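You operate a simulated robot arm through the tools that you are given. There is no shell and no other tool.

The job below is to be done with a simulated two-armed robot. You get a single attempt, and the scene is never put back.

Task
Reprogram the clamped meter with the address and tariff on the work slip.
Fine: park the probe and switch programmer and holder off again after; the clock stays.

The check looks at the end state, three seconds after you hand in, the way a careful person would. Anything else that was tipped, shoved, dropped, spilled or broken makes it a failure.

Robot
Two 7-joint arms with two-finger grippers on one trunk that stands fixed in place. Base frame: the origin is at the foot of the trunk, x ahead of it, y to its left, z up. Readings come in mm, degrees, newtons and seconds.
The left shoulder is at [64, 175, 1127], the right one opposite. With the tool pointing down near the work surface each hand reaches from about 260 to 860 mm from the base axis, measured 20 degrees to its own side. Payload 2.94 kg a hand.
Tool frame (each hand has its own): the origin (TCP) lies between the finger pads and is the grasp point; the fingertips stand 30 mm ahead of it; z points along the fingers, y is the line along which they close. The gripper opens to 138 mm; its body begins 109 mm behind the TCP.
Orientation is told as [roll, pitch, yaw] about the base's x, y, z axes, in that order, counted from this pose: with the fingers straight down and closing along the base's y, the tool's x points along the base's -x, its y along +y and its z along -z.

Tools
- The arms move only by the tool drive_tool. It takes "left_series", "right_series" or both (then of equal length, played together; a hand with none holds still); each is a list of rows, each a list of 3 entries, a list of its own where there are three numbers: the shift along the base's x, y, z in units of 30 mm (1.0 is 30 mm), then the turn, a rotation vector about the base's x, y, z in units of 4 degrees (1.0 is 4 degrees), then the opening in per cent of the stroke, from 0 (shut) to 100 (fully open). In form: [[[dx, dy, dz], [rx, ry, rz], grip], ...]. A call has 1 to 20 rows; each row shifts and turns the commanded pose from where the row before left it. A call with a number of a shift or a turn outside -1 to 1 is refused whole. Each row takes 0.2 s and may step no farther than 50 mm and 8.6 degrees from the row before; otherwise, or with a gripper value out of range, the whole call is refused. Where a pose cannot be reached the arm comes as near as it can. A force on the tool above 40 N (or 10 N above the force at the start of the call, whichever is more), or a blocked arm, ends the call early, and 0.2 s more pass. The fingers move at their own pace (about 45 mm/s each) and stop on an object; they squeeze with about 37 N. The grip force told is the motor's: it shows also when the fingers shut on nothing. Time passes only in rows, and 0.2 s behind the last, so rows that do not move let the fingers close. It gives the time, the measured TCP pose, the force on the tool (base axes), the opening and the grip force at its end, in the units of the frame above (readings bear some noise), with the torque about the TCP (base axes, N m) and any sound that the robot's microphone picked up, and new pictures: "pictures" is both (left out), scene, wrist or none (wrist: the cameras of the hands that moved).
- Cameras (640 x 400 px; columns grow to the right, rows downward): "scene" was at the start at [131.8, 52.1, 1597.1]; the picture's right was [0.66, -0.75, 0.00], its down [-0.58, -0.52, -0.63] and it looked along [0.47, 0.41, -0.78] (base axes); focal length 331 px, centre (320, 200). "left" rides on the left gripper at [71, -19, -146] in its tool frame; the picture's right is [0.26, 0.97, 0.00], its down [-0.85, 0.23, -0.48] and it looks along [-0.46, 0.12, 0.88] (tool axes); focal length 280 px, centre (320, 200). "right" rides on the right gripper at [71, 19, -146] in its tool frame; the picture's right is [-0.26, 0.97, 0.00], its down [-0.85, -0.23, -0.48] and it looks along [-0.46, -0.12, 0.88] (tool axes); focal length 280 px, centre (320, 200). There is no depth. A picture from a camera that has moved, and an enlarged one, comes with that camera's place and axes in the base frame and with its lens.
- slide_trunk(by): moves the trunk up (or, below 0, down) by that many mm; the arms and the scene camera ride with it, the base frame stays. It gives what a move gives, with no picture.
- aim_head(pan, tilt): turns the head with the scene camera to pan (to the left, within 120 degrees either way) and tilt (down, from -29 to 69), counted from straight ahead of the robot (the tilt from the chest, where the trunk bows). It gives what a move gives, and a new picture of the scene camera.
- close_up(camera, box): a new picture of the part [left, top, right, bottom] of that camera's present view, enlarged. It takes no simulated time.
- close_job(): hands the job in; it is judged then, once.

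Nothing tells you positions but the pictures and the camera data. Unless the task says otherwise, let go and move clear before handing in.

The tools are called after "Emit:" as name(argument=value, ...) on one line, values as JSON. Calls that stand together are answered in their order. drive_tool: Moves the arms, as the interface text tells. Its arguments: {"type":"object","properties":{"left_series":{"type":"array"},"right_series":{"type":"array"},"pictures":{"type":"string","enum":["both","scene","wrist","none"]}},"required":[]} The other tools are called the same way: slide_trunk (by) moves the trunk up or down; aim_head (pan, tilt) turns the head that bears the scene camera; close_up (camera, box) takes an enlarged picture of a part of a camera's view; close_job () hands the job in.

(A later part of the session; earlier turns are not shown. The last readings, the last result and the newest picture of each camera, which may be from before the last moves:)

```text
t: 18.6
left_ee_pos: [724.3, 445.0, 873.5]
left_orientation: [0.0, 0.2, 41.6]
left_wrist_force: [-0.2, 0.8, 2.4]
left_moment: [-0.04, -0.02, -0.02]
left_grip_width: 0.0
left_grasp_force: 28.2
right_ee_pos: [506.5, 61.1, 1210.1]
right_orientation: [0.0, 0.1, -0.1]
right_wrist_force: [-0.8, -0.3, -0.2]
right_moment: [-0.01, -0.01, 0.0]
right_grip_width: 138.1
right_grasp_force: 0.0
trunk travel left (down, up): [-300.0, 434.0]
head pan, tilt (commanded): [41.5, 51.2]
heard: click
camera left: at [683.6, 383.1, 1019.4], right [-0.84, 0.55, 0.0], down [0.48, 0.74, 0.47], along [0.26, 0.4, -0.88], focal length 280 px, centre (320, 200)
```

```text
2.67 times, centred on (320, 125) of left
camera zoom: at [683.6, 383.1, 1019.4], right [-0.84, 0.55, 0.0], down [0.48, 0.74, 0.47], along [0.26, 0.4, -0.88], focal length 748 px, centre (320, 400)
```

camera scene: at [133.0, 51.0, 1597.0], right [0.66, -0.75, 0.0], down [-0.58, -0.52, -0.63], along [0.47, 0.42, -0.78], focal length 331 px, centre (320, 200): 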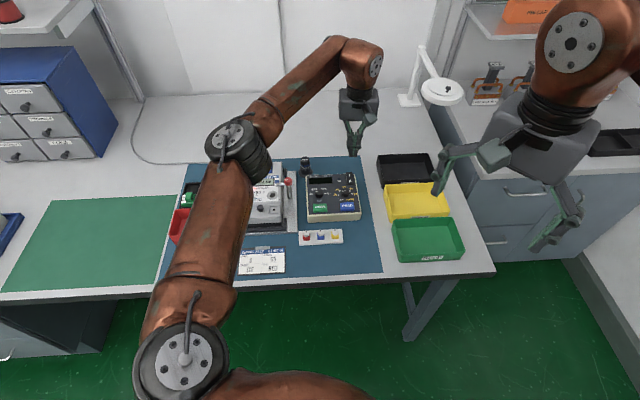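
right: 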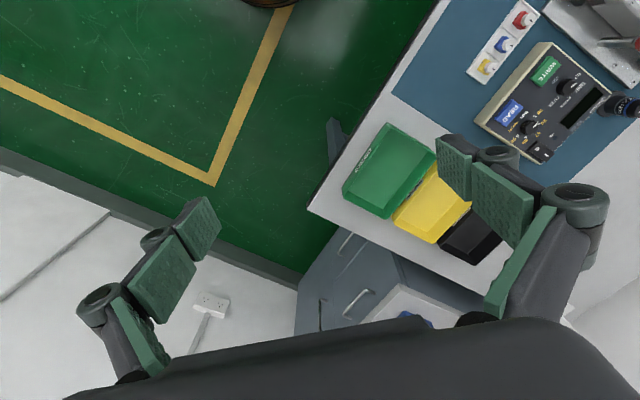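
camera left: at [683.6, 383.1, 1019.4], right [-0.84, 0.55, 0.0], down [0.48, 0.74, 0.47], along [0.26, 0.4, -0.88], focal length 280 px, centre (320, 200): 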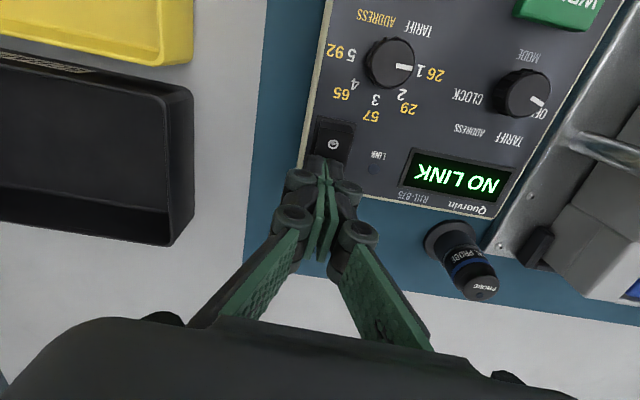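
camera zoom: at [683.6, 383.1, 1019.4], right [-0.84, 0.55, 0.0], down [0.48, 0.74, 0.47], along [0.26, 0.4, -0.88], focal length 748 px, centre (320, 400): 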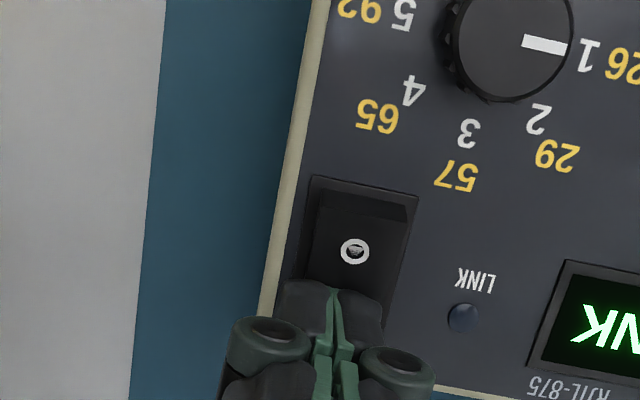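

The programmer is on and shows "NO LINK". Next I'll rise, part the fingers and look at the optical probe from above before grasping it.

Emit:
drive_tool(left_series=[[[0, 0, 0.96], [0, 0, 0], 0], [[0, 0, 0.96], [0, 0, 0], 0], [[0, 0, 0.96], [0, 0, 0], 50], [[-0.565, 0.595, 0], [0, 0, 0], 50], [[-0.565, 0.595, 0], [0, 0, 0], 50], [[-0.565, 0.595, 0], [0, 0, 0], 50], [[-0.565, 0.595, 0], [0, 0, 0], 50], [[-0.565, 0.595, 0], [0, 0, 0], 50], [[0, 0, 0], [0, 0, 0], 50]], pictures="both")

Emit:
close_up(camera="left", box=[240, 120, 400, 260])

Emit:
close_up(camera="scene", box=[260, 110, 360, 220])

```text
t: 20.6
left_ee_pos: [638.9, 535.8, 957.9]
left_orientation: [0.0, 0.1, 41.5]
left_wrist_force: [0.8, 0.8, -0.4]
left_moment: [0.01, 0.04, -0.01]
left_grip_width: 69.2
left_grasp_force: 0.0
right_ee_pos: [507.4, 61.3, 1209.5]
right_orientation: [0.0, 0.1, 0.0]
right_wrist_force: [-0.1, -0.4, 0.0]
right_moment: [0.02, 0.01, 0.02]
right_grip_width: 138.2
right_grasp_force: 0.0
trunk travel left (down, up): [-300.0, 434.0]
head pan, tilt (commanded): [41.5, 51.2]
camera scene: at [132.9, 52.0, 1597.0], right [0.66, -0.75, 0.0], down [-0.58, -0.52, -0.63], along [0.47, 0.41, -0.78], focal length 331 px, centre (320, 200)
camera left: at [599.2, 473.4, 1104.0], right [-0.83, 0.55, 0.0], down [0.48, 0.73, 0.47], along [0.26, 0.4, -0.88], focal length 280 px, centre (320, 200)
```

scene: 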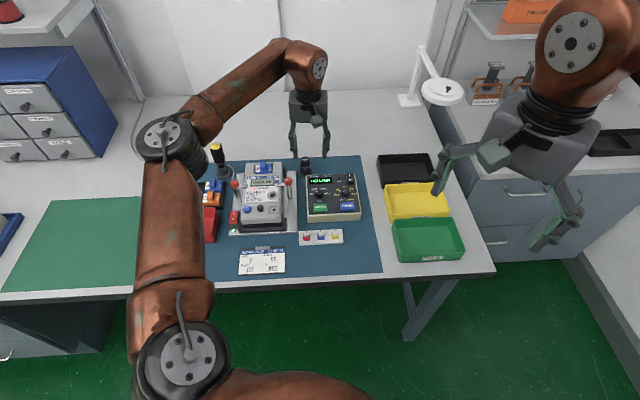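
left: 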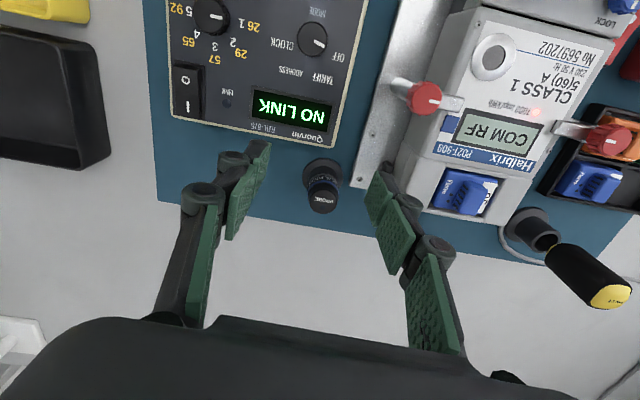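

```text
2.86 times, centred on (320, 190) of left
camera zoom: at [599.2, 473.4, 1104.0], right [-0.83, 0.55, 0.0], down [0.48, 0.73, 0.47], along [0.26, 0.4, -0.88], focal length 801 px, centre (320, 229)
```

zoom: 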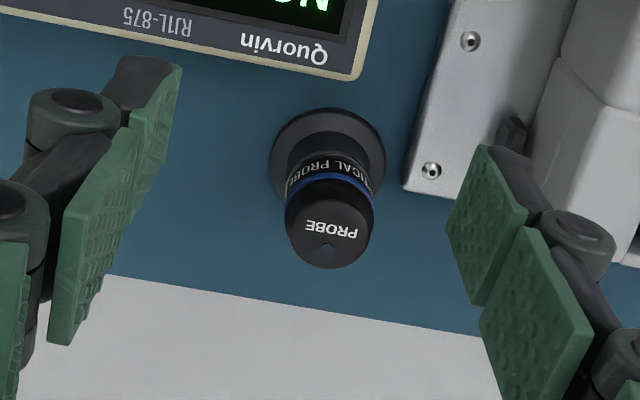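

```text
3.64 times, centred on (310, 165) of scene
camera zoom: at [132.9, 52.0, 1597.0], right [0.66, -0.75, 0.0], down [-0.58, -0.52, -0.63], along [0.47, 0.41, -0.78], focal length 1204 px, centre (356, 327)
```

zoom: 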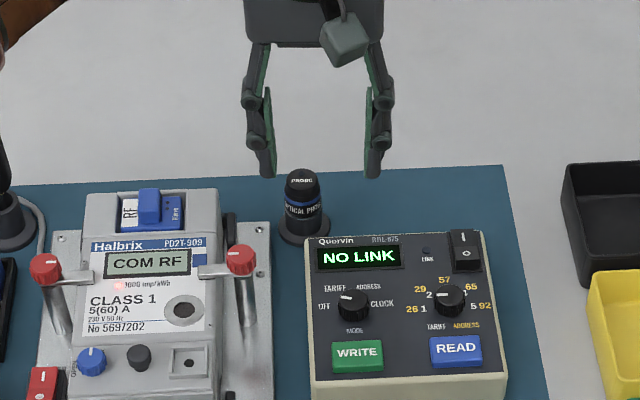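

The probe axis is at about (7.7, 887.5), 30 mm across, top near z≈866. I'll move over it with the fingers at ~55 mm and check alignment before descending.

Emit:
drive_tool(left_series=[[[0.497, 0.79, 0], [0, 0, 0], 40], [[0.497, 0.79, 0], [0, 0, 0], 40], [[0, 0, -0.9], [0, 0, 0], 40], [[0, 0, -0.6], [0, 0, 0], 40], [[0, 0, 0], [0, 0, 0], 40]], pictures="both")

Emit:
close_up(camera="left", box=[240, 80, 400, 220])

Emit:
close_up(camera="scene", box=[260, 100, 360, 210])

```text
t: 21.8
left_ee_pos: [666.4, 582.7, 915.0]
left_orientation: [0.1, 0.1, 41.4]
left_wrist_force: [0.1, -0.1, 0.0]
left_moment: [-0.02, -0.02, 0.01]
left_grip_width: 55.1
left_grasp_force: 0.0
right_ee_pos: [506.9, 60.4, 1209.4]
right_orientation: [0.0, 0.0, 0.0]
right_wrist_force: [-0.5, -0.3, 1.0]
right_moment: [0.02, -0.04, -0.01]
right_grip_width: 137.8
right_grasp_force: 0.2
trunk travel left (down, up): [-300.0, 434.0]
head pan, tilt (commanded): [41.5, 51.2]
camera scene: at [131.9, 52.1, 1597.2], right [0.66, -0.75, 0.0], down [-0.58, -0.52, -0.63], along [0.47, 0.41, -0.78], focal length 331 px, centre (320, 200)
camera left: at [626.6, 520.4, 1060.5], right [-0.84, 0.55, 0.0], down [0.48, 0.73, 0.47], along [0.26, 0.4, -0.88], focal length 280 px, centre (320, 200)
```

scene: 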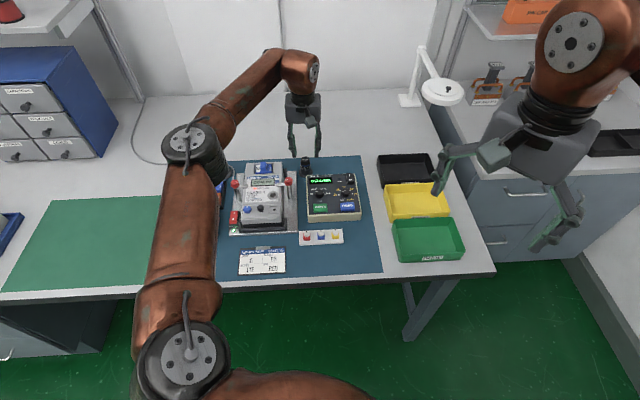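
left: 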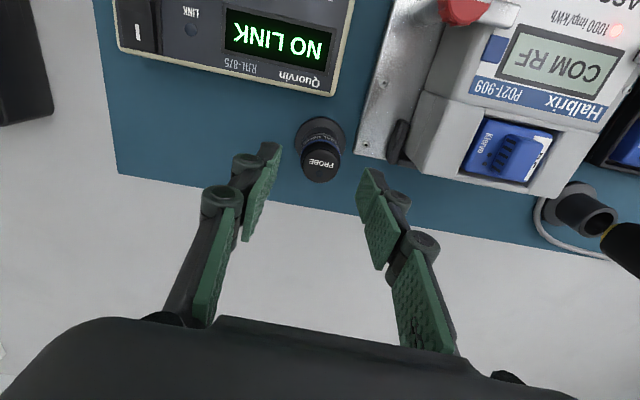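

```text
2.86 times, centred on (320, 150) of left
camera zoom: at [626.6, 520.4, 1060.5], right [-0.84, 0.55, 0.0], down [0.48, 0.73, 0.47], along [0.26, 0.4, -0.88], focal length 801 px, centre (320, 343)
```

zoom: 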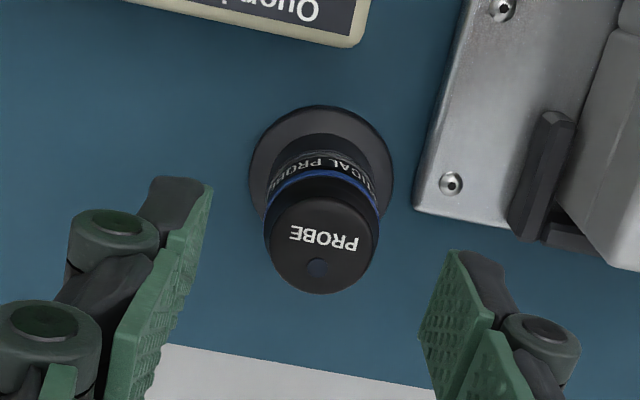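

```text
3.64 times, centred on (310, 155) of scene
camera zoom: at [131.9, 52.1, 1597.2], right [0.66, -0.75, 0.0], down [-0.58, -0.52, -0.63], along [0.47, 0.41, -0.78], focal length 1204 px, centre (356, 364)
```

zoom: 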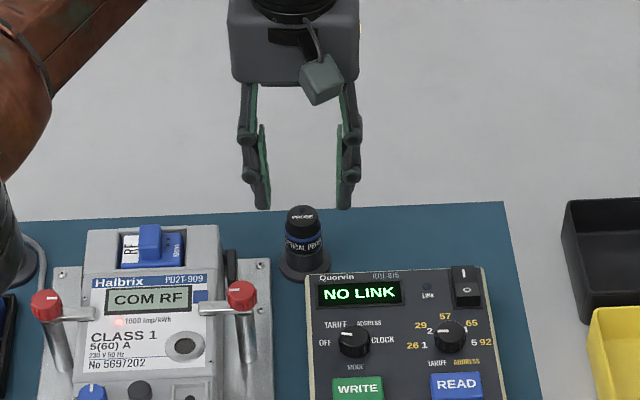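

Alignment is within ~1–2 mm. I'll descend so the tips straddle the probe body above the socket (tips ≈ z 837) and close.

Emit:
drive_tool(left_series=[[[0.022, -0.02, -0.8], [0, 0, 0], 40], [[0, 0, -0.8], [0, 0, 0], 40], [[0, 0, 0], [0, 0, 0], 40]], pictures="both")

Emit:
close_up(camera="left", box=[240, 80, 400, 220])

Emit:
close_up(camera="scene", box=[260, 110, 350, 200])

```text
t: 22.6
left_ee_pos: [669.4, 582.6, 867.6]
left_orientation: [0.1, 0.2, 41.5]
left_wrist_force: [-0.4, 0.6, 1.1]
left_moment: [0.03, -0.02, 0.0]
left_grip_width: 55.1
left_grasp_force: 0.0
right_ee_pos: [506.9, 59.7, 1209.5]
right_orientation: [0.0, 0.0, 0.0]
right_wrist_force: [-0.9, 0.5, 0.4]
right_moment: [0.01, -0.01, -0.03]
right_grip_width: 138.1
right_grasp_force: 0.0
trunk travel left (down, up): [-300.0, 434.0]
head pan, tilt (commanded): [41.5, 51.2]
camera scene: at [132.0, 52.1, 1597.2], right [0.66, -0.75, 0.0], down [-0.58, -0.52, -0.63], along [0.47, 0.41, -0.78], focal length 331 px, centre (320, 200)
camera left: at [629.0, 519.9, 1014.1], right [-0.84, 0.55, 0.0], down [0.48, 0.74, 0.47], along [0.26, 0.4, -0.88], focal length 280 px, centre (320, 200)
```

scene: 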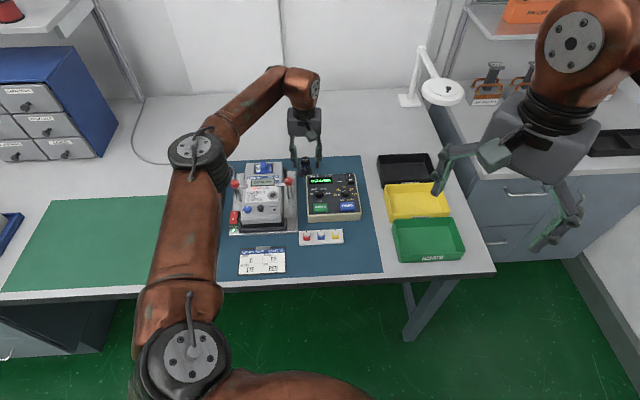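
left: 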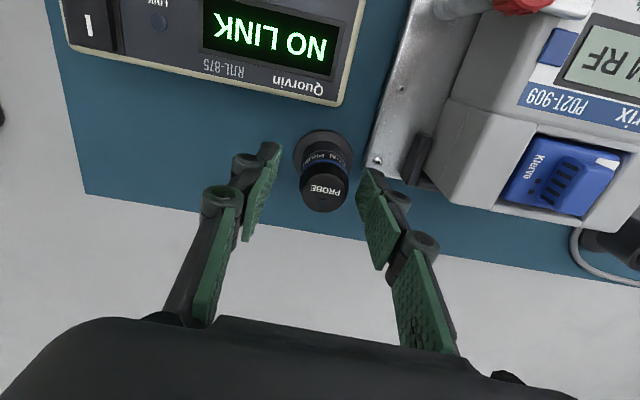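

```text
2.86 times, centred on (320, 150) of left
camera zoom: at [629.0, 519.9, 1014.1], right [-0.84, 0.55, 0.0], down [0.48, 0.74, 0.47], along [0.26, 0.4, -0.88], focal length 801 px, centre (320, 343)
```

zoom: 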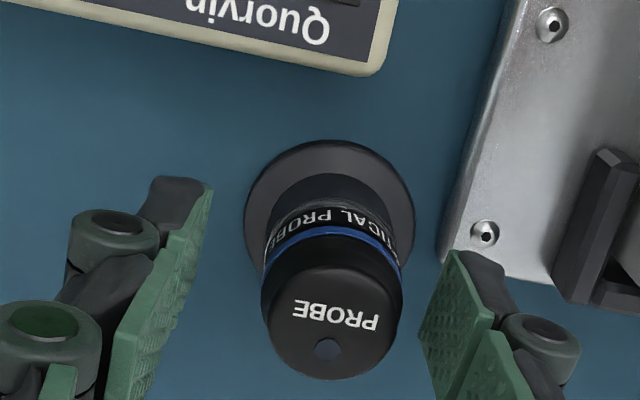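

```text
4.44 times, centred on (305, 155) of scene
camera zoom: at [132.0, 52.1, 1597.2], right [0.66, -0.75, 0.0], down [-0.58, -0.52, -0.63], along [0.47, 0.41, -0.78], focal length 1471 px, centre (387, 400)
```

zoom: 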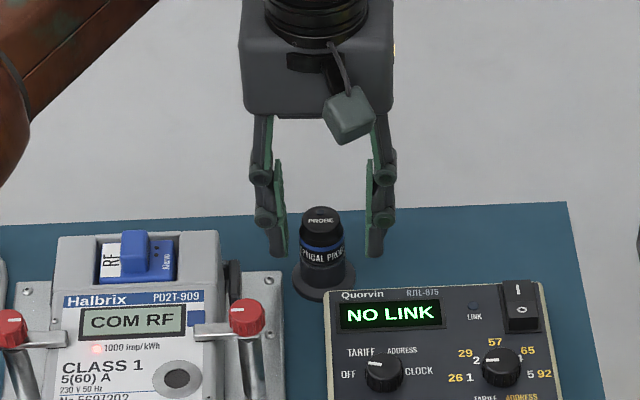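

Fingers straddle the probe; it sits ~2 mm to the left of centre. I'll correct that and close.

Emit:
drive_tool(left_series=[[[-0.049, 0.055, 0], [0, 0, 0], 40], [[0, 0, 0], [0, 0, 0], 0], [[0, 0, 0], [0, 0, 0], 0], [[0, 0, 0], [0, 0, 0], 0], [[0, 0, 0], [0, 0, 0], 0], [[0, 0, 0], [0, 0, 0], 0]], pictures="both")

Emit:
close_up(camera="left", box=[240, 80, 400, 220])

Emit:
close_up(camera="scene", box=[260, 110, 350, 200])

```text
t: 24.0
left_ee_pos: [667.9, 584.0, 866.3]
left_orientation: [-0.1, 0.0, 41.6]
left_wrist_force: [1.1, 1.0, 0.7]
left_moment: [-0.01, 0.0, 0.0]
left_grip_width: 30.9
left_grasp_force: 22.0
right_ee_pos: [507.0, 60.7, 1209.1]
right_orientation: [0.1, 0.1, 0.0]
right_wrist_force: [0.1, -0.2, 0.1]
right_moment: [-0.01, 0.03, -0.02]
right_grip_width: 138.0
right_grasp_force: 0.2
trunk travel left (down, up): [-300.0, 434.0]
head pan, tilt (commanded): [41.5, 51.2]
camera scene: at [132.2, 52.4, 1597.1], right [0.66, -0.75, 0.0], down [-0.58, -0.52, -0.63], along [0.47, 0.41, -0.78], focal length 331 px, centre (320, 200)
camera left: at [627.8, 521.5, 1013.6], right [-0.84, 0.55, 0.0], down [0.48, 0.74, 0.47], along [0.26, 0.4, -0.88], focal length 280 px, centre (320, 200)
```

scene: 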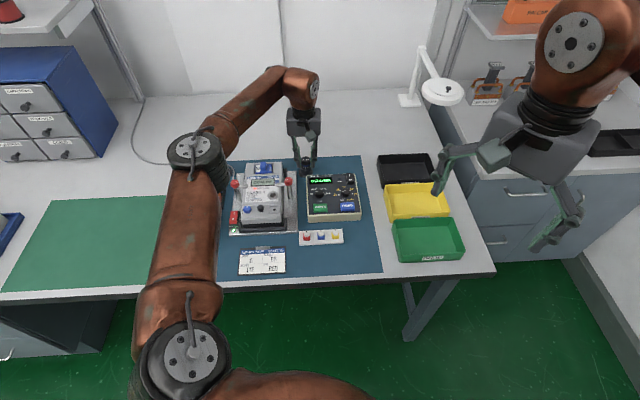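
left: 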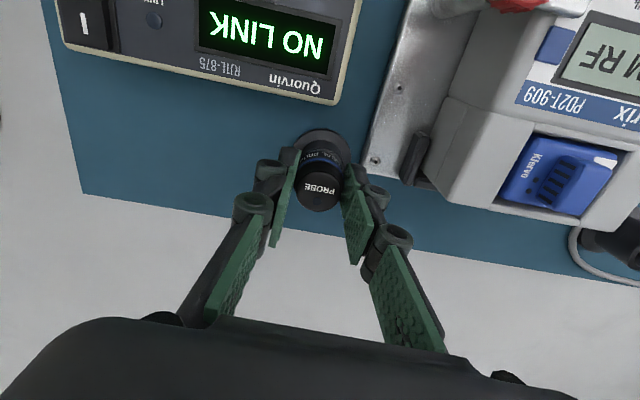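

```text
2.86 times, centred on (320, 150) of left
camera zoom: at [627.8, 521.5, 1013.6], right [-0.84, 0.55, 0.0], down [0.48, 0.74, 0.47], along [0.26, 0.4, -0.88], focal length 801 px, centre (320, 343)
```

zoom: 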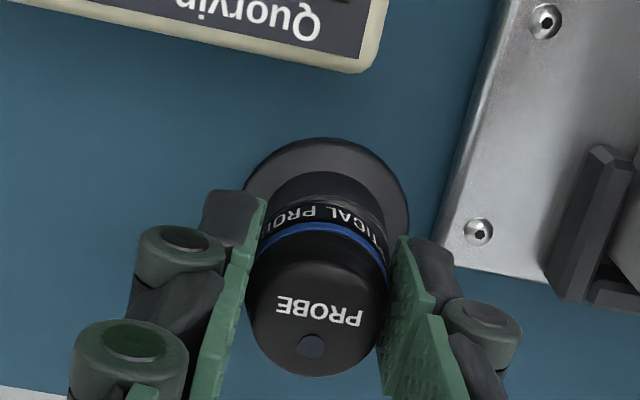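

```text
4.44 times, centred on (305, 155) of scene
camera zoom: at [132.2, 52.4, 1597.1], right [0.66, -0.75, 0.0], down [-0.58, -0.52, -0.63], along [0.47, 0.41, -0.78], focal length 1471 px, centre (387, 400)
```

zoom: 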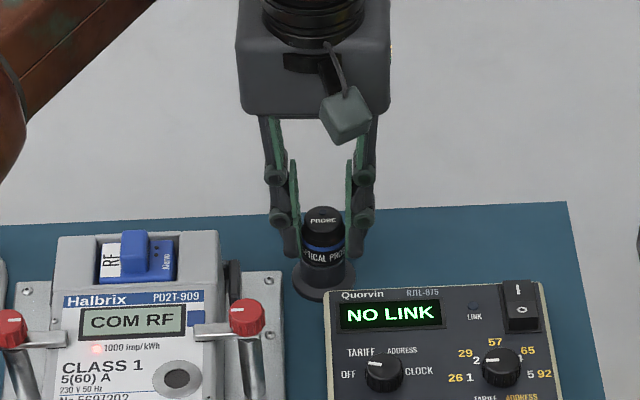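

The probe is gripped (30.9 mm); park pose noted as [667.9, 584.0, 866.3]. I'll lift it straight up.

Emit:
drive_tool(left_series=[[[0, 0, 0], [0, 0, 0], 0], [[0, 0, 0.2], [0, 0, 0], 0], [[0, 0, 0.4], [0, 0, 0], 0], [[0, 0, 0.6], [0, 0, 0], 0], [[0, 0, 0.8], [0, 0, 0], 0], [[0, 0, 0.8], [0, 0, 0], 0]], pictures="both")

Emit:
close_up(camera="left", box=[240, 80, 400, 220])

Emit:
close_up(camera="scene", box=[260, 90, 350, 190])

```text
t: 25.4
left_ee_pos: [668.7, 582.8, 950.7]
left_orientation: [0.2, 0.1, 41.4]
left_wrist_force: [0.2, -0.9, -0.3]
left_moment: [0.01, 0.02, -0.03]
left_grip_width: 30.8
left_grasp_force: 22.0
right_ee_pos: [507.5, 59.8, 1210.5]
right_orientation: [0.1, 0.0, 0.0]
right_wrist_force: [0.8, -1.0, 0.8]
right_moment: [0.03, -0.05, 0.01]
right_grip_width: 138.0
right_grasp_force: 0.1
trunk travel left (down, up): [-300.0, 434.0]
head pan, tilt (commanded): [41.5, 51.2]
camera scene: at [131.9, 52.1, 1597.2], right [0.66, -0.75, 0.0], down [-0.58, -0.52, -0.63], along [0.47, 0.41, -0.78], focal length 331 px, centre (320, 200)
camera left: at [628.9, 520.3, 1097.8], right [-0.84, 0.55, 0.0], down [0.48, 0.73, 0.48], along [0.26, 0.4, -0.88], focal length 280 px, centre (320, 200)
```

scene: 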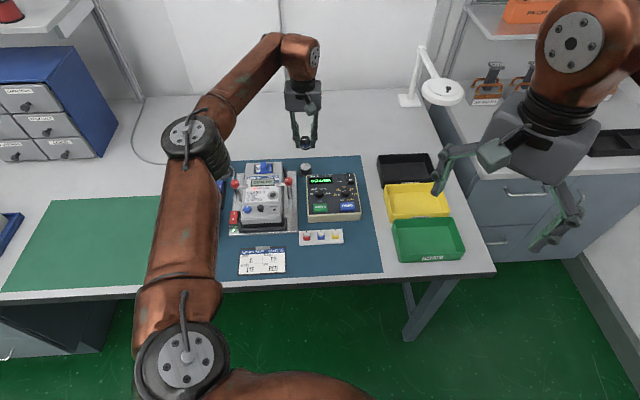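
left: 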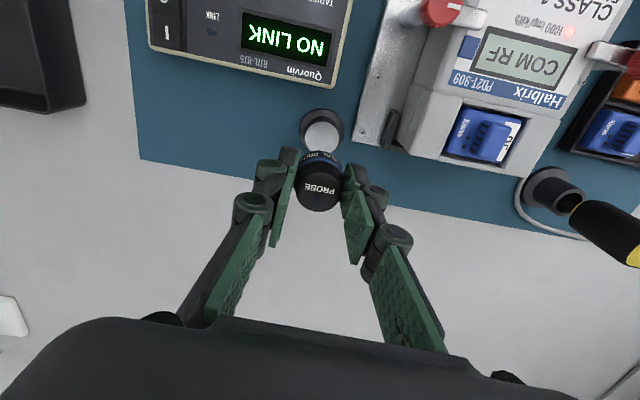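

```text
2.86 times, centred on (320, 150) of left
camera zoom: at [628.9, 520.3, 1097.8], right [-0.84, 0.55, 0.0], down [0.48, 0.73, 0.48], along [0.26, 0.4, -0.88], focal length 801 px, centre (320, 343)
```

zoom: 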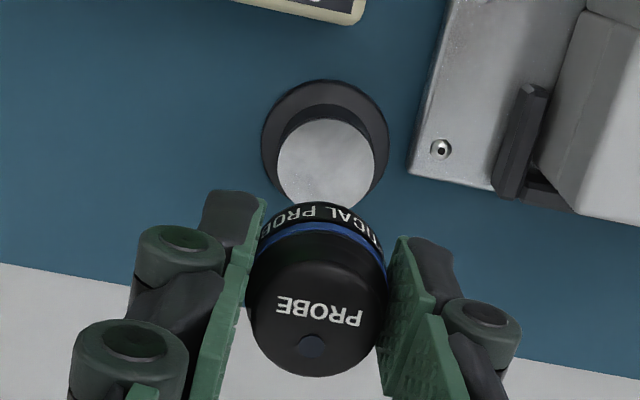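

```text
4.00 times, centred on (305, 140) of scene
camera zoom: at [131.9, 52.1, 1597.2], right [0.66, -0.75, 0.0], down [-0.58, -0.52, -0.63], along [0.47, 0.41, -0.78], focal length 1324 px, centre (380, 440)
```

zoom: 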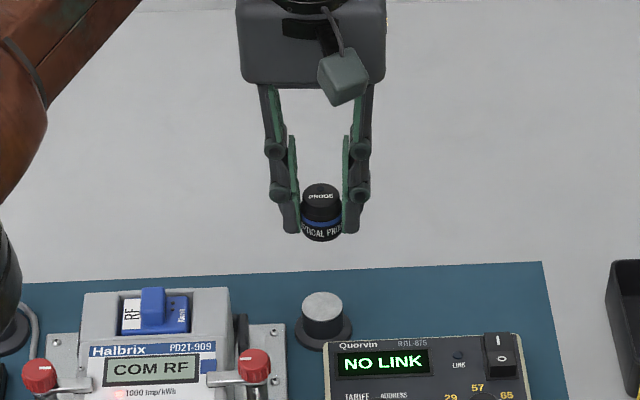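

The probe came off a metal-topped magnetic post (top z≈833), so its bottom is ~33 mm below the TCP. I'll carry it above the meter's optical port near (-79.5, 736), turning 25° clockwise to keep the fingers away from the right clamp lever.

Emit:
drive_tool(left_series=[[[0, 0, 0.5], [0, 0, 0], 0], [[-0.816, -0.166, 0.0], [0, 0, -0.893], 0], [[-0.816, -0.166, 0.0], [0, 0, -0.893], 0], [[-0.816, -0.166, 0.0], [0, 0, -0.893], 0], [[-0.816, -0.166, 0.0], [0, 0, -0.893], 0], [[-0.816, -0.166, 0.0], [0, 0, -0.893], 0], [[-0.816, -0.166, 0.0], [0, 0, -0.893], 0], [[-0.816, -0.166, 0.0], [0, 0, -0.893], 0], [[0, 0, 0], [0, 0, 0], 0]], pictures="both")

Emit:
close_up(camera="left", box=[240, 80, 400, 220])

Emit:
close_up(camera="scene", box=[220, 110, 320, 220])

```text
t: 27.4
left_ee_pos: [495.6, 546.4, 967.4]
left_orientation: [0.1, 0.1, 16.4]
left_wrist_force: [0.0, 0.3, -0.4]
left_moment: [-0.01, 0.02, -0.01]
left_grip_width: 30.5
left_grasp_force: 21.9
right_ee_pos: [508.2, 61.4, 1209.7]
right_orientation: [0.0, 0.1, 0.0]
right_wrist_force: [0.2, -0.1, 0.0]
right_moment: [-0.01, 0.06, 0.01]
right_grip_width: 138.0
right_grasp_force: 0.0
trunk travel left (down, up): [-300.0, 434.0]
head pan, tilt (commanded): [41.5, 51.2]
camera scene: at [132.9, 52.7, 1597.0], right [0.66, -0.75, 0.0], down [-0.58, -0.52, -0.63], along [0.47, 0.41, -0.78], focal length 331 px, centre (320, 200)
camera left: at [434.2, 507.1, 1113.1], right [-0.52, 0.85, 0.0], down [0.75, 0.46, 0.47], along [0.4, 0.25, -0.88], focal length 280 px, centre (320, 200)
```

scene: 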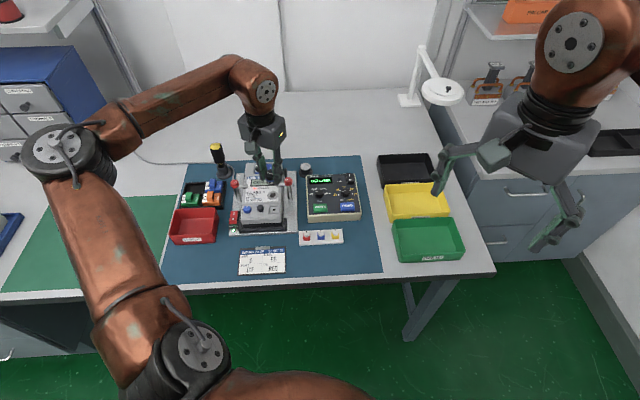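
left: 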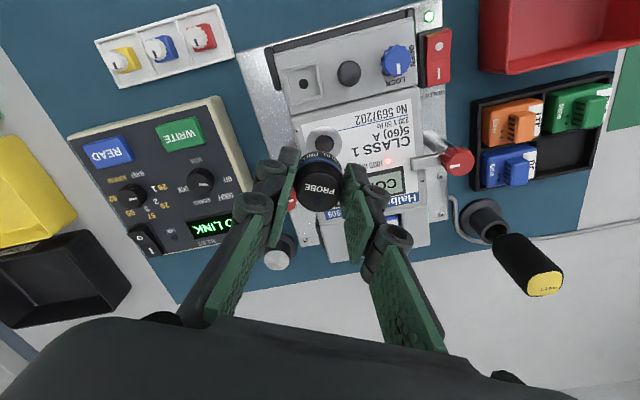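

```text
2.86 times, centred on (320, 150) of left
camera zoom: at [434.2, 507.1, 1113.1], right [-0.52, 0.85, 0.0], down [0.75, 0.46, 0.47], along [0.4, 0.25, -0.88], focal length 801 px, centre (320, 343)
```

zoom: 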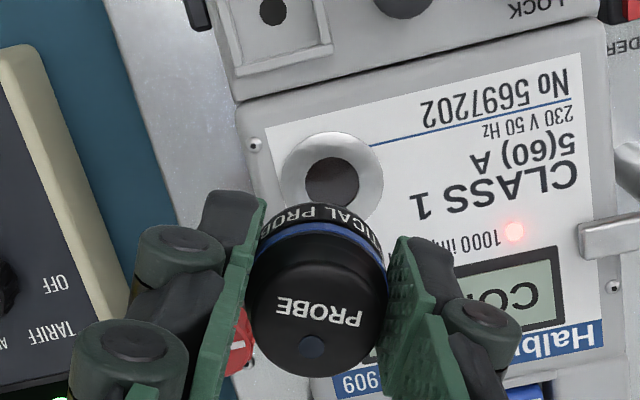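

```text
3.64 times, centred on (270, 165) of scene
camera zoom: at [132.9, 52.7, 1597.0], right [0.66, -0.75, 0.0], down [-0.58, -0.52, -0.63], along [0.47, 0.41, -0.78], focal length 1204 px, centre (502, 327)
```

zoom: 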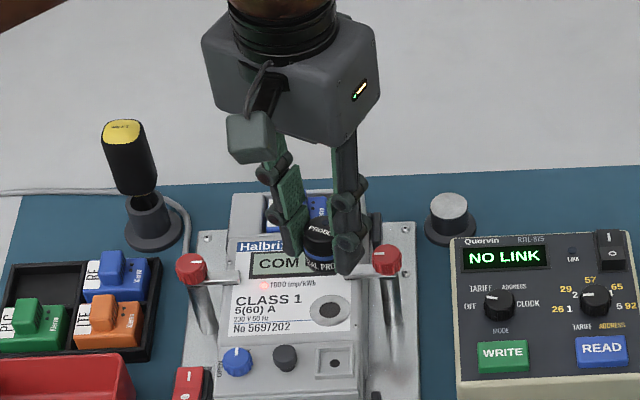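

The port appears ~4 mm to the hand's left of the probe axis. I'll correct and descend to about 12 mm above the port, then re-check.

Emit:
drive_tool(left_series=[[[-0.037, 0.125, 0], [0, 0, 0], 0], [[0, 0, -0.87], [0, 0, 0], 0], [[0, 0, -0.87], [0, 0, 0], 0], [[0, 0, 0], [0, 0, 0], 0]], pictures="both")

Emit:
close_up(camera="left", box=[240, 80, 400, 220])

Emit:
close_up(camera="scene", box=[220, 130, 310, 230])

```text
t: 28.4
left_ee_pos: [494.7, 548.5, 914.8]
left_orientation: [-0.1, 0.0, 16.5]
left_wrist_force: [-0.1, -0.4, -0.1]
left_moment: [0.01, 0.01, 0.01]
left_grip_width: 30.5
left_grasp_force: 21.8
right_ee_pos: [505.8, 59.9, 1209.5]
right_orientation: [0.0, 0.2, 0.0]
right_wrist_force: [-0.3, -1.1, 1.1]
right_moment: [0.0, -0.01, 0.02]
right_grip_width: 137.9
right_grasp_force: 0.1
trunk travel left (down, up): [-300.0, 434.0]
head pan, tilt (commanded): [41.5, 51.2]
camera scene: at [131.9, 52.1, 1597.2], right [0.66, -0.75, 0.0], down [-0.58, -0.52, -0.63], along [0.47, 0.41, -0.78], focal length 331 px, centre (320, 200)
camera left: at [432.4, 509.6, 1061.5], right [-0.53, 0.85, 0.0], down [0.75, 0.46, 0.48], along [0.4, 0.25, -0.88], focal length 280 px, centre (320, 200)
```

scene: 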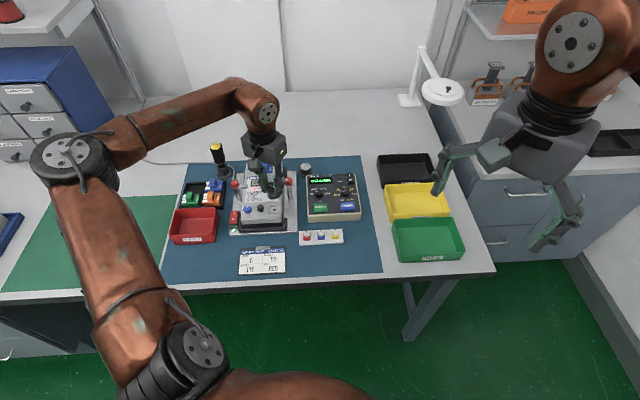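
left: 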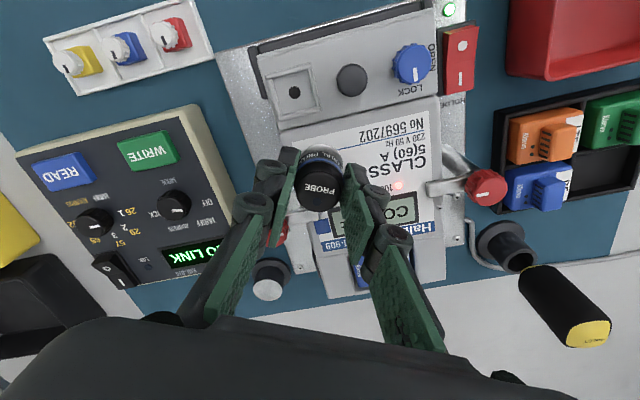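

```text
2.86 times, centred on (320, 150) of left
camera zoom: at [432.4, 509.6, 1061.5], right [-0.53, 0.85, 0.0], down [0.75, 0.46, 0.48], along [0.4, 0.25, -0.88], focal length 801 px, centre (320, 343)
```

zoom: 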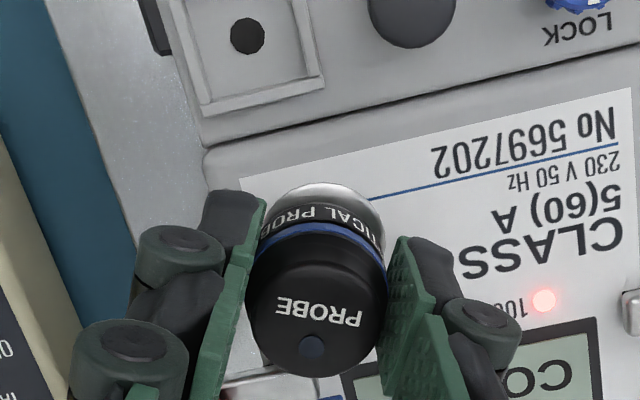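

```text
4.00 times, centred on (265, 180) of scene
camera zoom: at [131.9, 52.1, 1597.2], right [0.66, -0.75, 0.0], down [-0.58, -0.52, -0.63], along [0.47, 0.41, -0.78], focal length 1324 px, centre (540, 280)
```

zoom: 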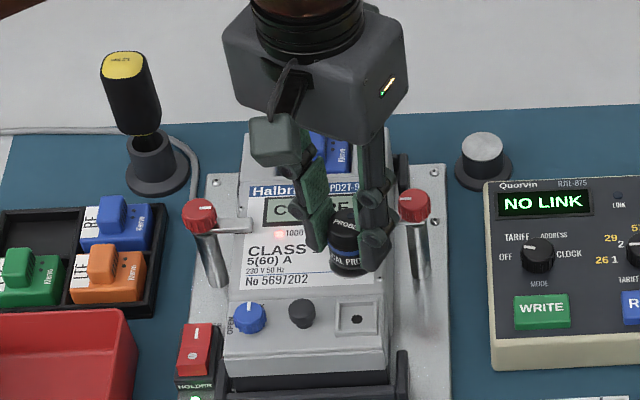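

The port ring is nearly concentric behind the probe. I'll lower a few millimetres and zoom in to fine-check centring.

Emit:
drive_tool(left_series=[[[0, 0, -0.15], [0, 0, 0], 0], [[0, 0, 0], [0, 0, 0], 0]], pictures="wrist")

Emit:
close_up(camera="left", box=[280, 120, 360, 200])

Emit:
close_up(camera="scene", box=[250, 160, 300, 210])

```text
t: 29.0
left_ee_pos: [494.7, 550.3, 908.8]
left_orientation: [0.1, -0.1, 16.5]
left_wrist_force: [0.2, 0.1, -0.3]
left_moment: [0.02, 0.01, -0.02]
left_grip_width: 30.5
left_grasp_force: 22.2
right_ee_pos: [507.0, 60.7, 1209.8]
right_orientation: [0.0, 0.1, 0.0]
right_wrist_force: [-0.5, 0.0, 0.1]
right_moment: [0.02, -0.04, 0.03]
right_grip_width: 138.1
right_grasp_force: 0.0
trunk travel left (down, up): [-300.0, 434.0]
head pan, tilt (commanded): [41.5, 51.2]
camera left: at [432.4, 510.9, 1055.4], right [-0.53, 0.85, 0.0], down [0.75, 0.46, 0.48], along [0.4, 0.25, -0.88], focal length 280 px, centre (320, 200)
```

left: 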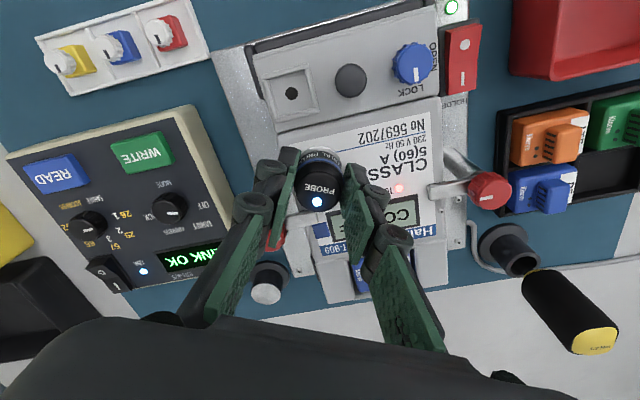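

```text
5.00 times, centred on (320, 160) of left
camera zoom: at [432.4, 510.9, 1055.4], right [-0.53, 0.85, 0.0], down [0.75, 0.46, 0.48], along [0.4, 0.25, -0.88], focal length 1402 px, centre (320, 400)
```

zoom: 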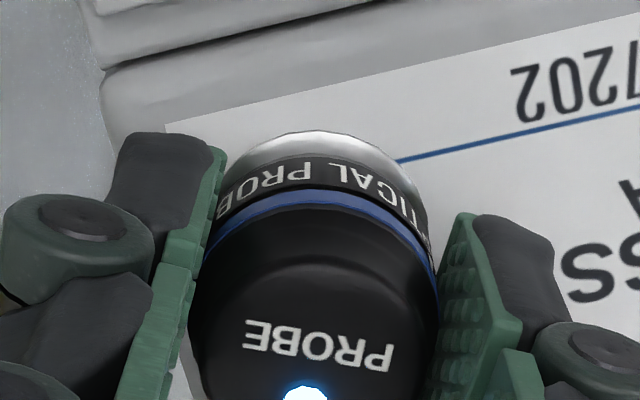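

```text
8.00 times, centred on (275, 185) of scene
camera zoom: at [132.0, 52.3, 1597.1], right [0.66, -0.75, 0.0], down [-0.58, -0.52, -0.63], along [0.47, 0.41, -0.78], focal length 2648 px, centre (680, 320)
```

zoom: 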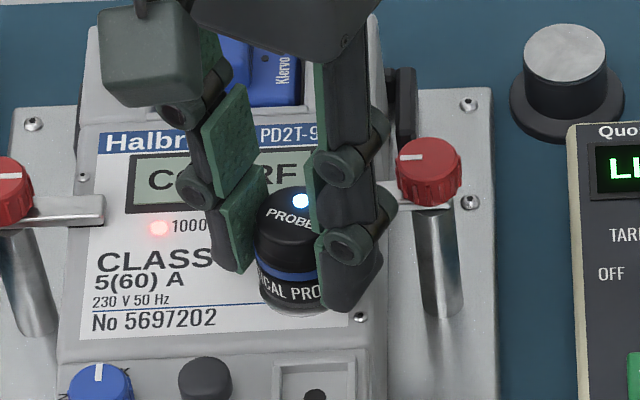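

"LINK OK" is already showing and the probe LED is lit; it's concentric to ~1 mm. I'll lower in 1.5 mm steps until it seats.

Emit:
drive_tool(left_series=[[[0.026, 0.008, -0.05], [0, 0, 0], 0], [[0, 0, -0.05], [0, 0, 0], 0], [[0, 0, 0], [0, 0, 0], 0]], pictures="none")

```text
t: 29.8
left_ee_pos: [493.7, 549.0, 907.8]
left_orientation: [0.0, 0.0, 16.6]
left_wrist_force: [-0.5, -1.9, 15.9]
left_moment: [-0.04, 0.04, -0.05]
left_grip_width: 30.9
left_grasp_force: 21.7
right_ee_pos: [506.0, 59.1, 1210.6]
right_orientation: [0.1, -0.1, 0.1]
right_wrist_force: [-0.1, 0.4, -0.4]
right_moment: [0.0, 0.0, 0.03]
right_grip_width: 138.2
right_grasp_force: 0.1
trunk travel left (down, up): [-300.0, 434.0]
head pan, tilt (commanded): [41.5, 51.2]
```

Seated: 16 N contact with probe bottom at z≈874.5. I'll relieve ~1.5 mm, open gently, and check that it stays.

Emit:
drive_tool(left_series=[[[0, 0, 0.05], [0, 0, 0], 0], [[0, 0, 0], [0, 0, 0], 30], [[0, 0, 0], [0, 0, 0], 34], [[0, 0, 0], [0, 0, 0], 34]], pictures="wrist")

Emit:
close_up(camera="left", box=[240, 80, 400, 220])

Emit:
close_up(camera="scene", box=[240, 150, 310, 220])

```text
t: 30.8
left_ee_pos: [495.9, 551.0, 907.6]
left_orientation: [0.0, 0.1, 16.5]
left_wrist_force: [0.5, -0.6, -0.7]
left_moment: [-0.02, 0.02, 0.0]
left_grip_width: 46.9
left_grasp_force: 0.0
right_ee_pos: [506.7, 61.0, 1209.7]
right_orientation: [0.1, 0.1, 0.0]
right_wrist_force: [-0.7, 0.0, 0.0]
right_moment: [-0.02, 0.01, 0.02]
right_grip_width: 137.7
right_grasp_force: 0.1
trunk travel left (down, up): [-300.0, 434.0]
head pan, tilt (commanded): [41.5, 51.2]
camera left: at [433.1, 512.2, 1053.8], right [-0.53, 0.85, 0.0], down [0.75, 0.46, 0.47], along [0.4, 0.25, -0.88], focal length 280 px, centre (320, 200)
```

left: 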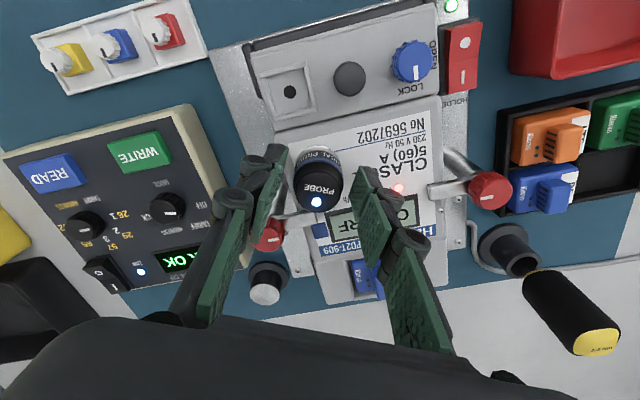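

```text
2.86 times, centred on (320, 150) of left
camera zoom: at [433.1, 512.2, 1053.8], right [-0.53, 0.85, 0.0], down [0.75, 0.46, 0.47], along [0.4, 0.25, -0.88], focal length 801 px, centre (320, 343)
```

zoom: 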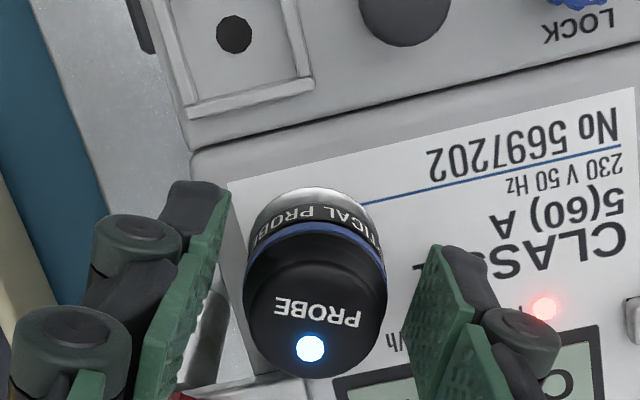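

```text
5.71 times, centred on (275, 185) of scene
camera zoom: at [132.1, 52.6, 1597.1], right [0.66, -0.75, 0.0], down [-0.58, -0.52, -0.63], along [0.47, 0.41, -0.78], focal length 1892 px, centre (577, 286)
```

zoom: 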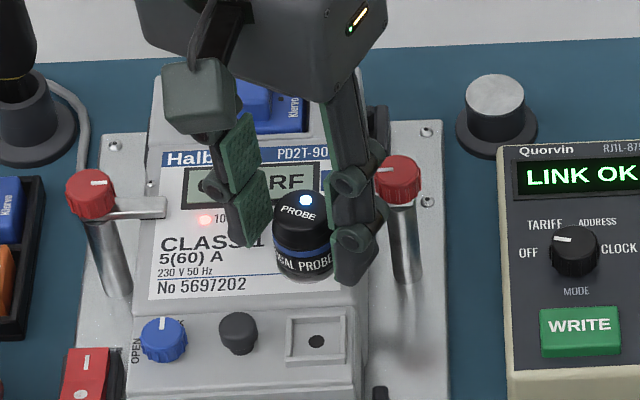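

The probe stands on the port with "LINK OK". I'll lift off, and move above the mode knob near (50.5, 760), turning the hand to +30° relative to the bench so I have room for the clockwise turn.

Emit:
drive_tool(left_series=[[[0, 0, 0.9], [0, 0, 0], 34], [[0, 0, 0.9], [0, 0, 0], 34], [[0.2536, -0.199, 0], [0, 0, 0.982], 34], [[0.2536, -0.199, 0], [0, 0, 0.982], 34], [[0.2536, -0.199, 0], [0, 0, 0.982], 34], [[0.2536, -0.199, 0], [0, 0, 0.982], 34], [[0.2536, -0.199, 0], [0, 0, 0.982], 34], [[0.2536, -0.199, 0], [0, 0, 0.982], 34], [[0.2536, -0.199, 0], [0, 0, 0.982], 34], [[0.2536, -0.199, 0], [0, 0, 0.982], 34], [[0.2536, -0.199, 0], [0, 0, 0.982], 34], [[0.2536, -0.199, 0], [0, 0, 0.982], 34], [[0.2536, -0.199, 0], [0, 0, 0.982], 34], [[0.2536, -0.199, 0], [0, 0, 0.982], 34], [[0.2536, -0.199, 0], [0, 0, 0.982], 34], [[0.2536, -0.199, 0], [0, 0, 0.982], 34], [[0, 0, -0.5], [0, 0, 0], 34], [[0, 0, 0], [0, 0, 0], 34]], pictures="both")

Emit:
close_up(camera="left", box=[240, 80, 400, 220])

Emit:
close_up(camera="scene", box=[240, 140, 370, 230])

```text
t: 34.6
left_ee_pos: [602.4, 468.9, 945.8]
left_orientation: [-0.1, 0.1, 71.6]
left_wrist_force: [-1.3, -0.1, 0.1]
left_moment: [-0.02, -0.03, 0.02]
left_grip_width: 47.1
left_grasp_force: 0.0
right_ee_pos: [506.9, 60.6, 1209.7]
right_orientation: [0.0, 0.1, 0.1]
right_wrist_force: [0.0, 0.6, -0.8]
right_moment: [0.02, 0.0, -0.01]
right_grip_width: 138.1
right_grasp_force: 0.0
trunk travel left (down, up): [-300.0, 434.0]
head pan, tilt (commanded): [41.5, 51.2]
camera scene: at [132.0, 51.9, 1597.2], right [0.66, -0.75, 0.0], down [-0.58, -0.52, -0.63], along [0.47, 0.41, -0.78], focal length 331 px, centre (320, 200)
camera left: at [598.1, 394.0, 1092.1], right [-1.0, 0.06, 0.0], down [0.05, 0.88, 0.47], along [0.03, 0.47, -0.88], focal length 280 px, centre (320, 200)
```

scene: 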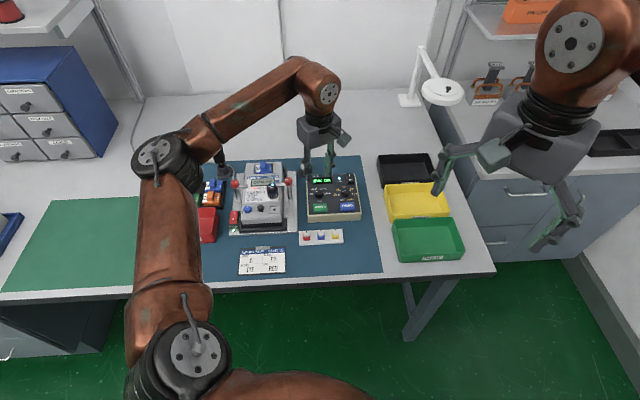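
left: 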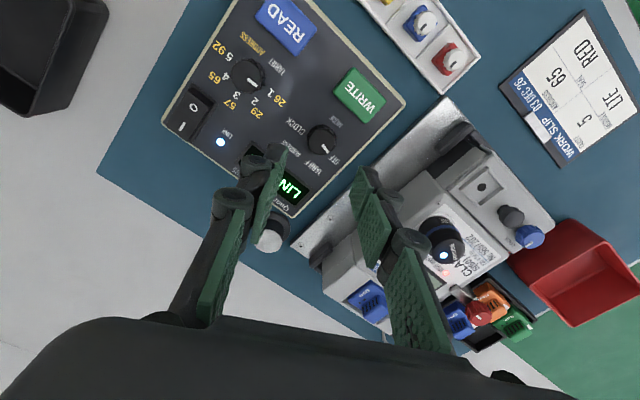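

```text
2.86 times, centred on (320, 150) of left
camera zoom: at [598.1, 394.0, 1092.1], right [-1.0, 0.06, 0.0], down [0.05, 0.88, 0.47], along [0.03, 0.47, -0.88], focal length 801 px, centre (320, 343)
```

zoom: 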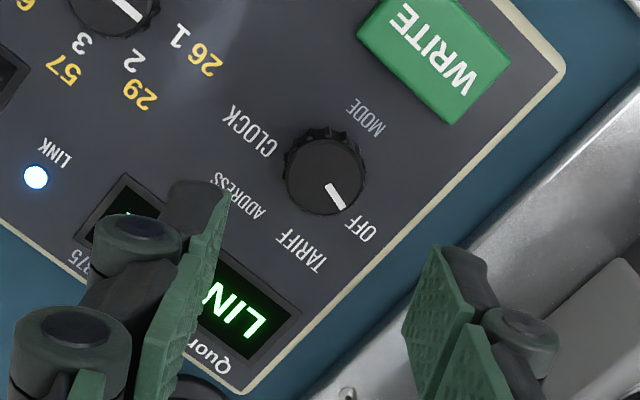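

```text
4.44 times, centred on (305, 185) of scene
camera zoom: at [132.0, 51.9, 1597.2], right [0.66, -0.75, 0.0], down [-0.58, -0.52, -0.63], along [0.47, 0.41, -0.78], focal length 1471 px, centre (387, 267)
```

zoom: 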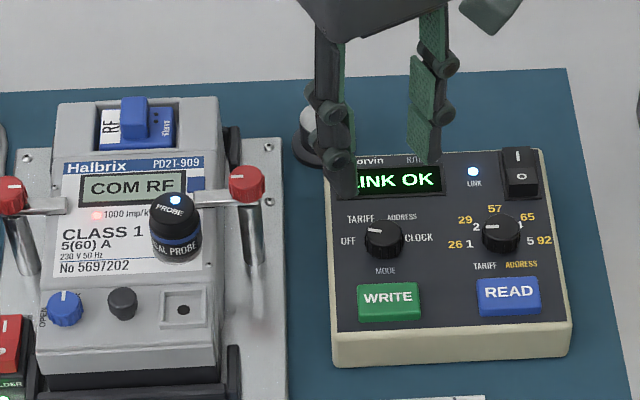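

The knob is centred within ~1.5 mm below the TCP. I'll trim that and descend so the tips are just above the panel.

Emit:
drive_tool(left_series=[[[-0.032, -0.042, -0.8], [0, 0, 0], 34], [[0, 0, -0.8], [0, 0, 0], 34], [[0, 0, -0.7], [0, 0, 0], 34], [[0, 0, 0], [0, 0, 0], 34]], pictures="wrist")

Emit:
close_up(camera="left", box=[240, 80, 400, 220])

Emit:
close_up(camera="scene", box=[270, 140, 370, 230])

```text
t: 35.6
left_ee_pos: [598.9, 464.3, 877.5]
left_orientation: [0.0, 0.0, 71.5]
left_wrist_force: [-0.5, 0.2, -0.5]
left_moment: [0.03, -0.06, -0.01]
left_grip_width: 47.0
left_grasp_force: 0.0
right_ee_pos: [507.1, 60.9, 1209.5]
right_orientation: [0.0, 0.0, 0.0]
right_wrist_force: [0.0, 0.4, 0.2]
right_moment: [0.03, -0.06, 0.01]
right_grip_width: 137.7
right_grasp_force: 0.0
trunk travel left (down, up): [-300.0, 434.0]
head pan, tilt (commanded): [41.5, 51.2]
camera left: at [595.5, 391.1, 1023.9], right [-1.0, 0.06, 0.0], down [0.05, 0.88, 0.47], along [0.03, 0.47, -0.88], focal length 280 px, centre (320, 200)
```

left: 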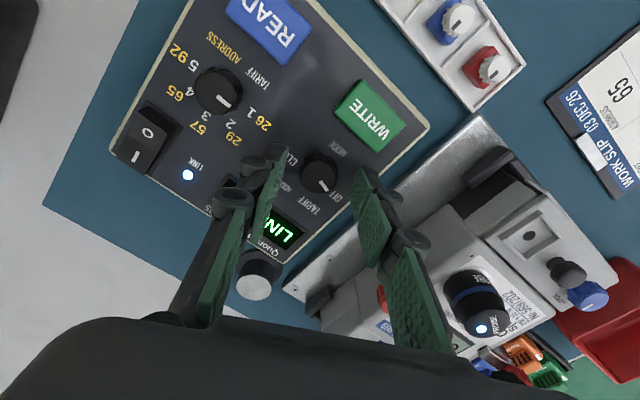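

```text
2.86 times, centred on (320, 150) of left
camera zoom: at [595.5, 391.1, 1023.9], right [-1.0, 0.06, 0.0], down [0.05, 0.88, 0.47], along [0.03, 0.47, -0.88], focal length 801 px, centre (320, 343)
```

zoom: 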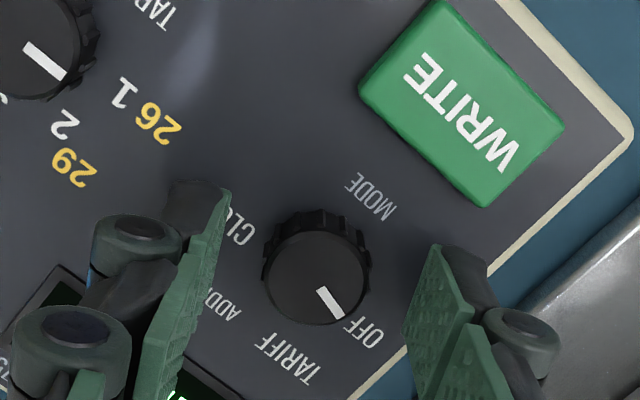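

```text
4.44 times, centred on (320, 185) of scene
camera zoom: at [131.7, 52.1, 1597.2], right [0.66, -0.75, 0.0], down [-0.58, -0.52, -0.63], along [0.47, 0.41, -0.78], focal length 1471 px, centre (320, 267)
```

zoom: 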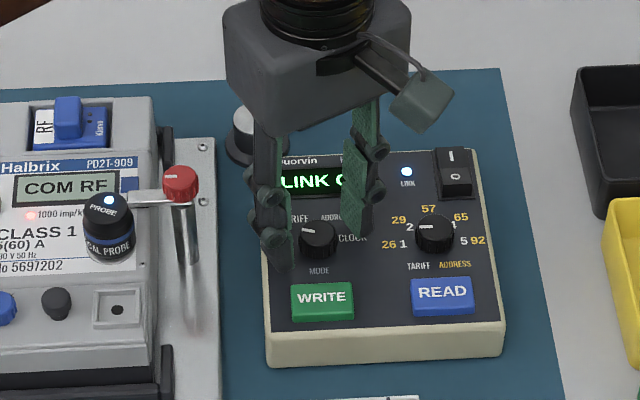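

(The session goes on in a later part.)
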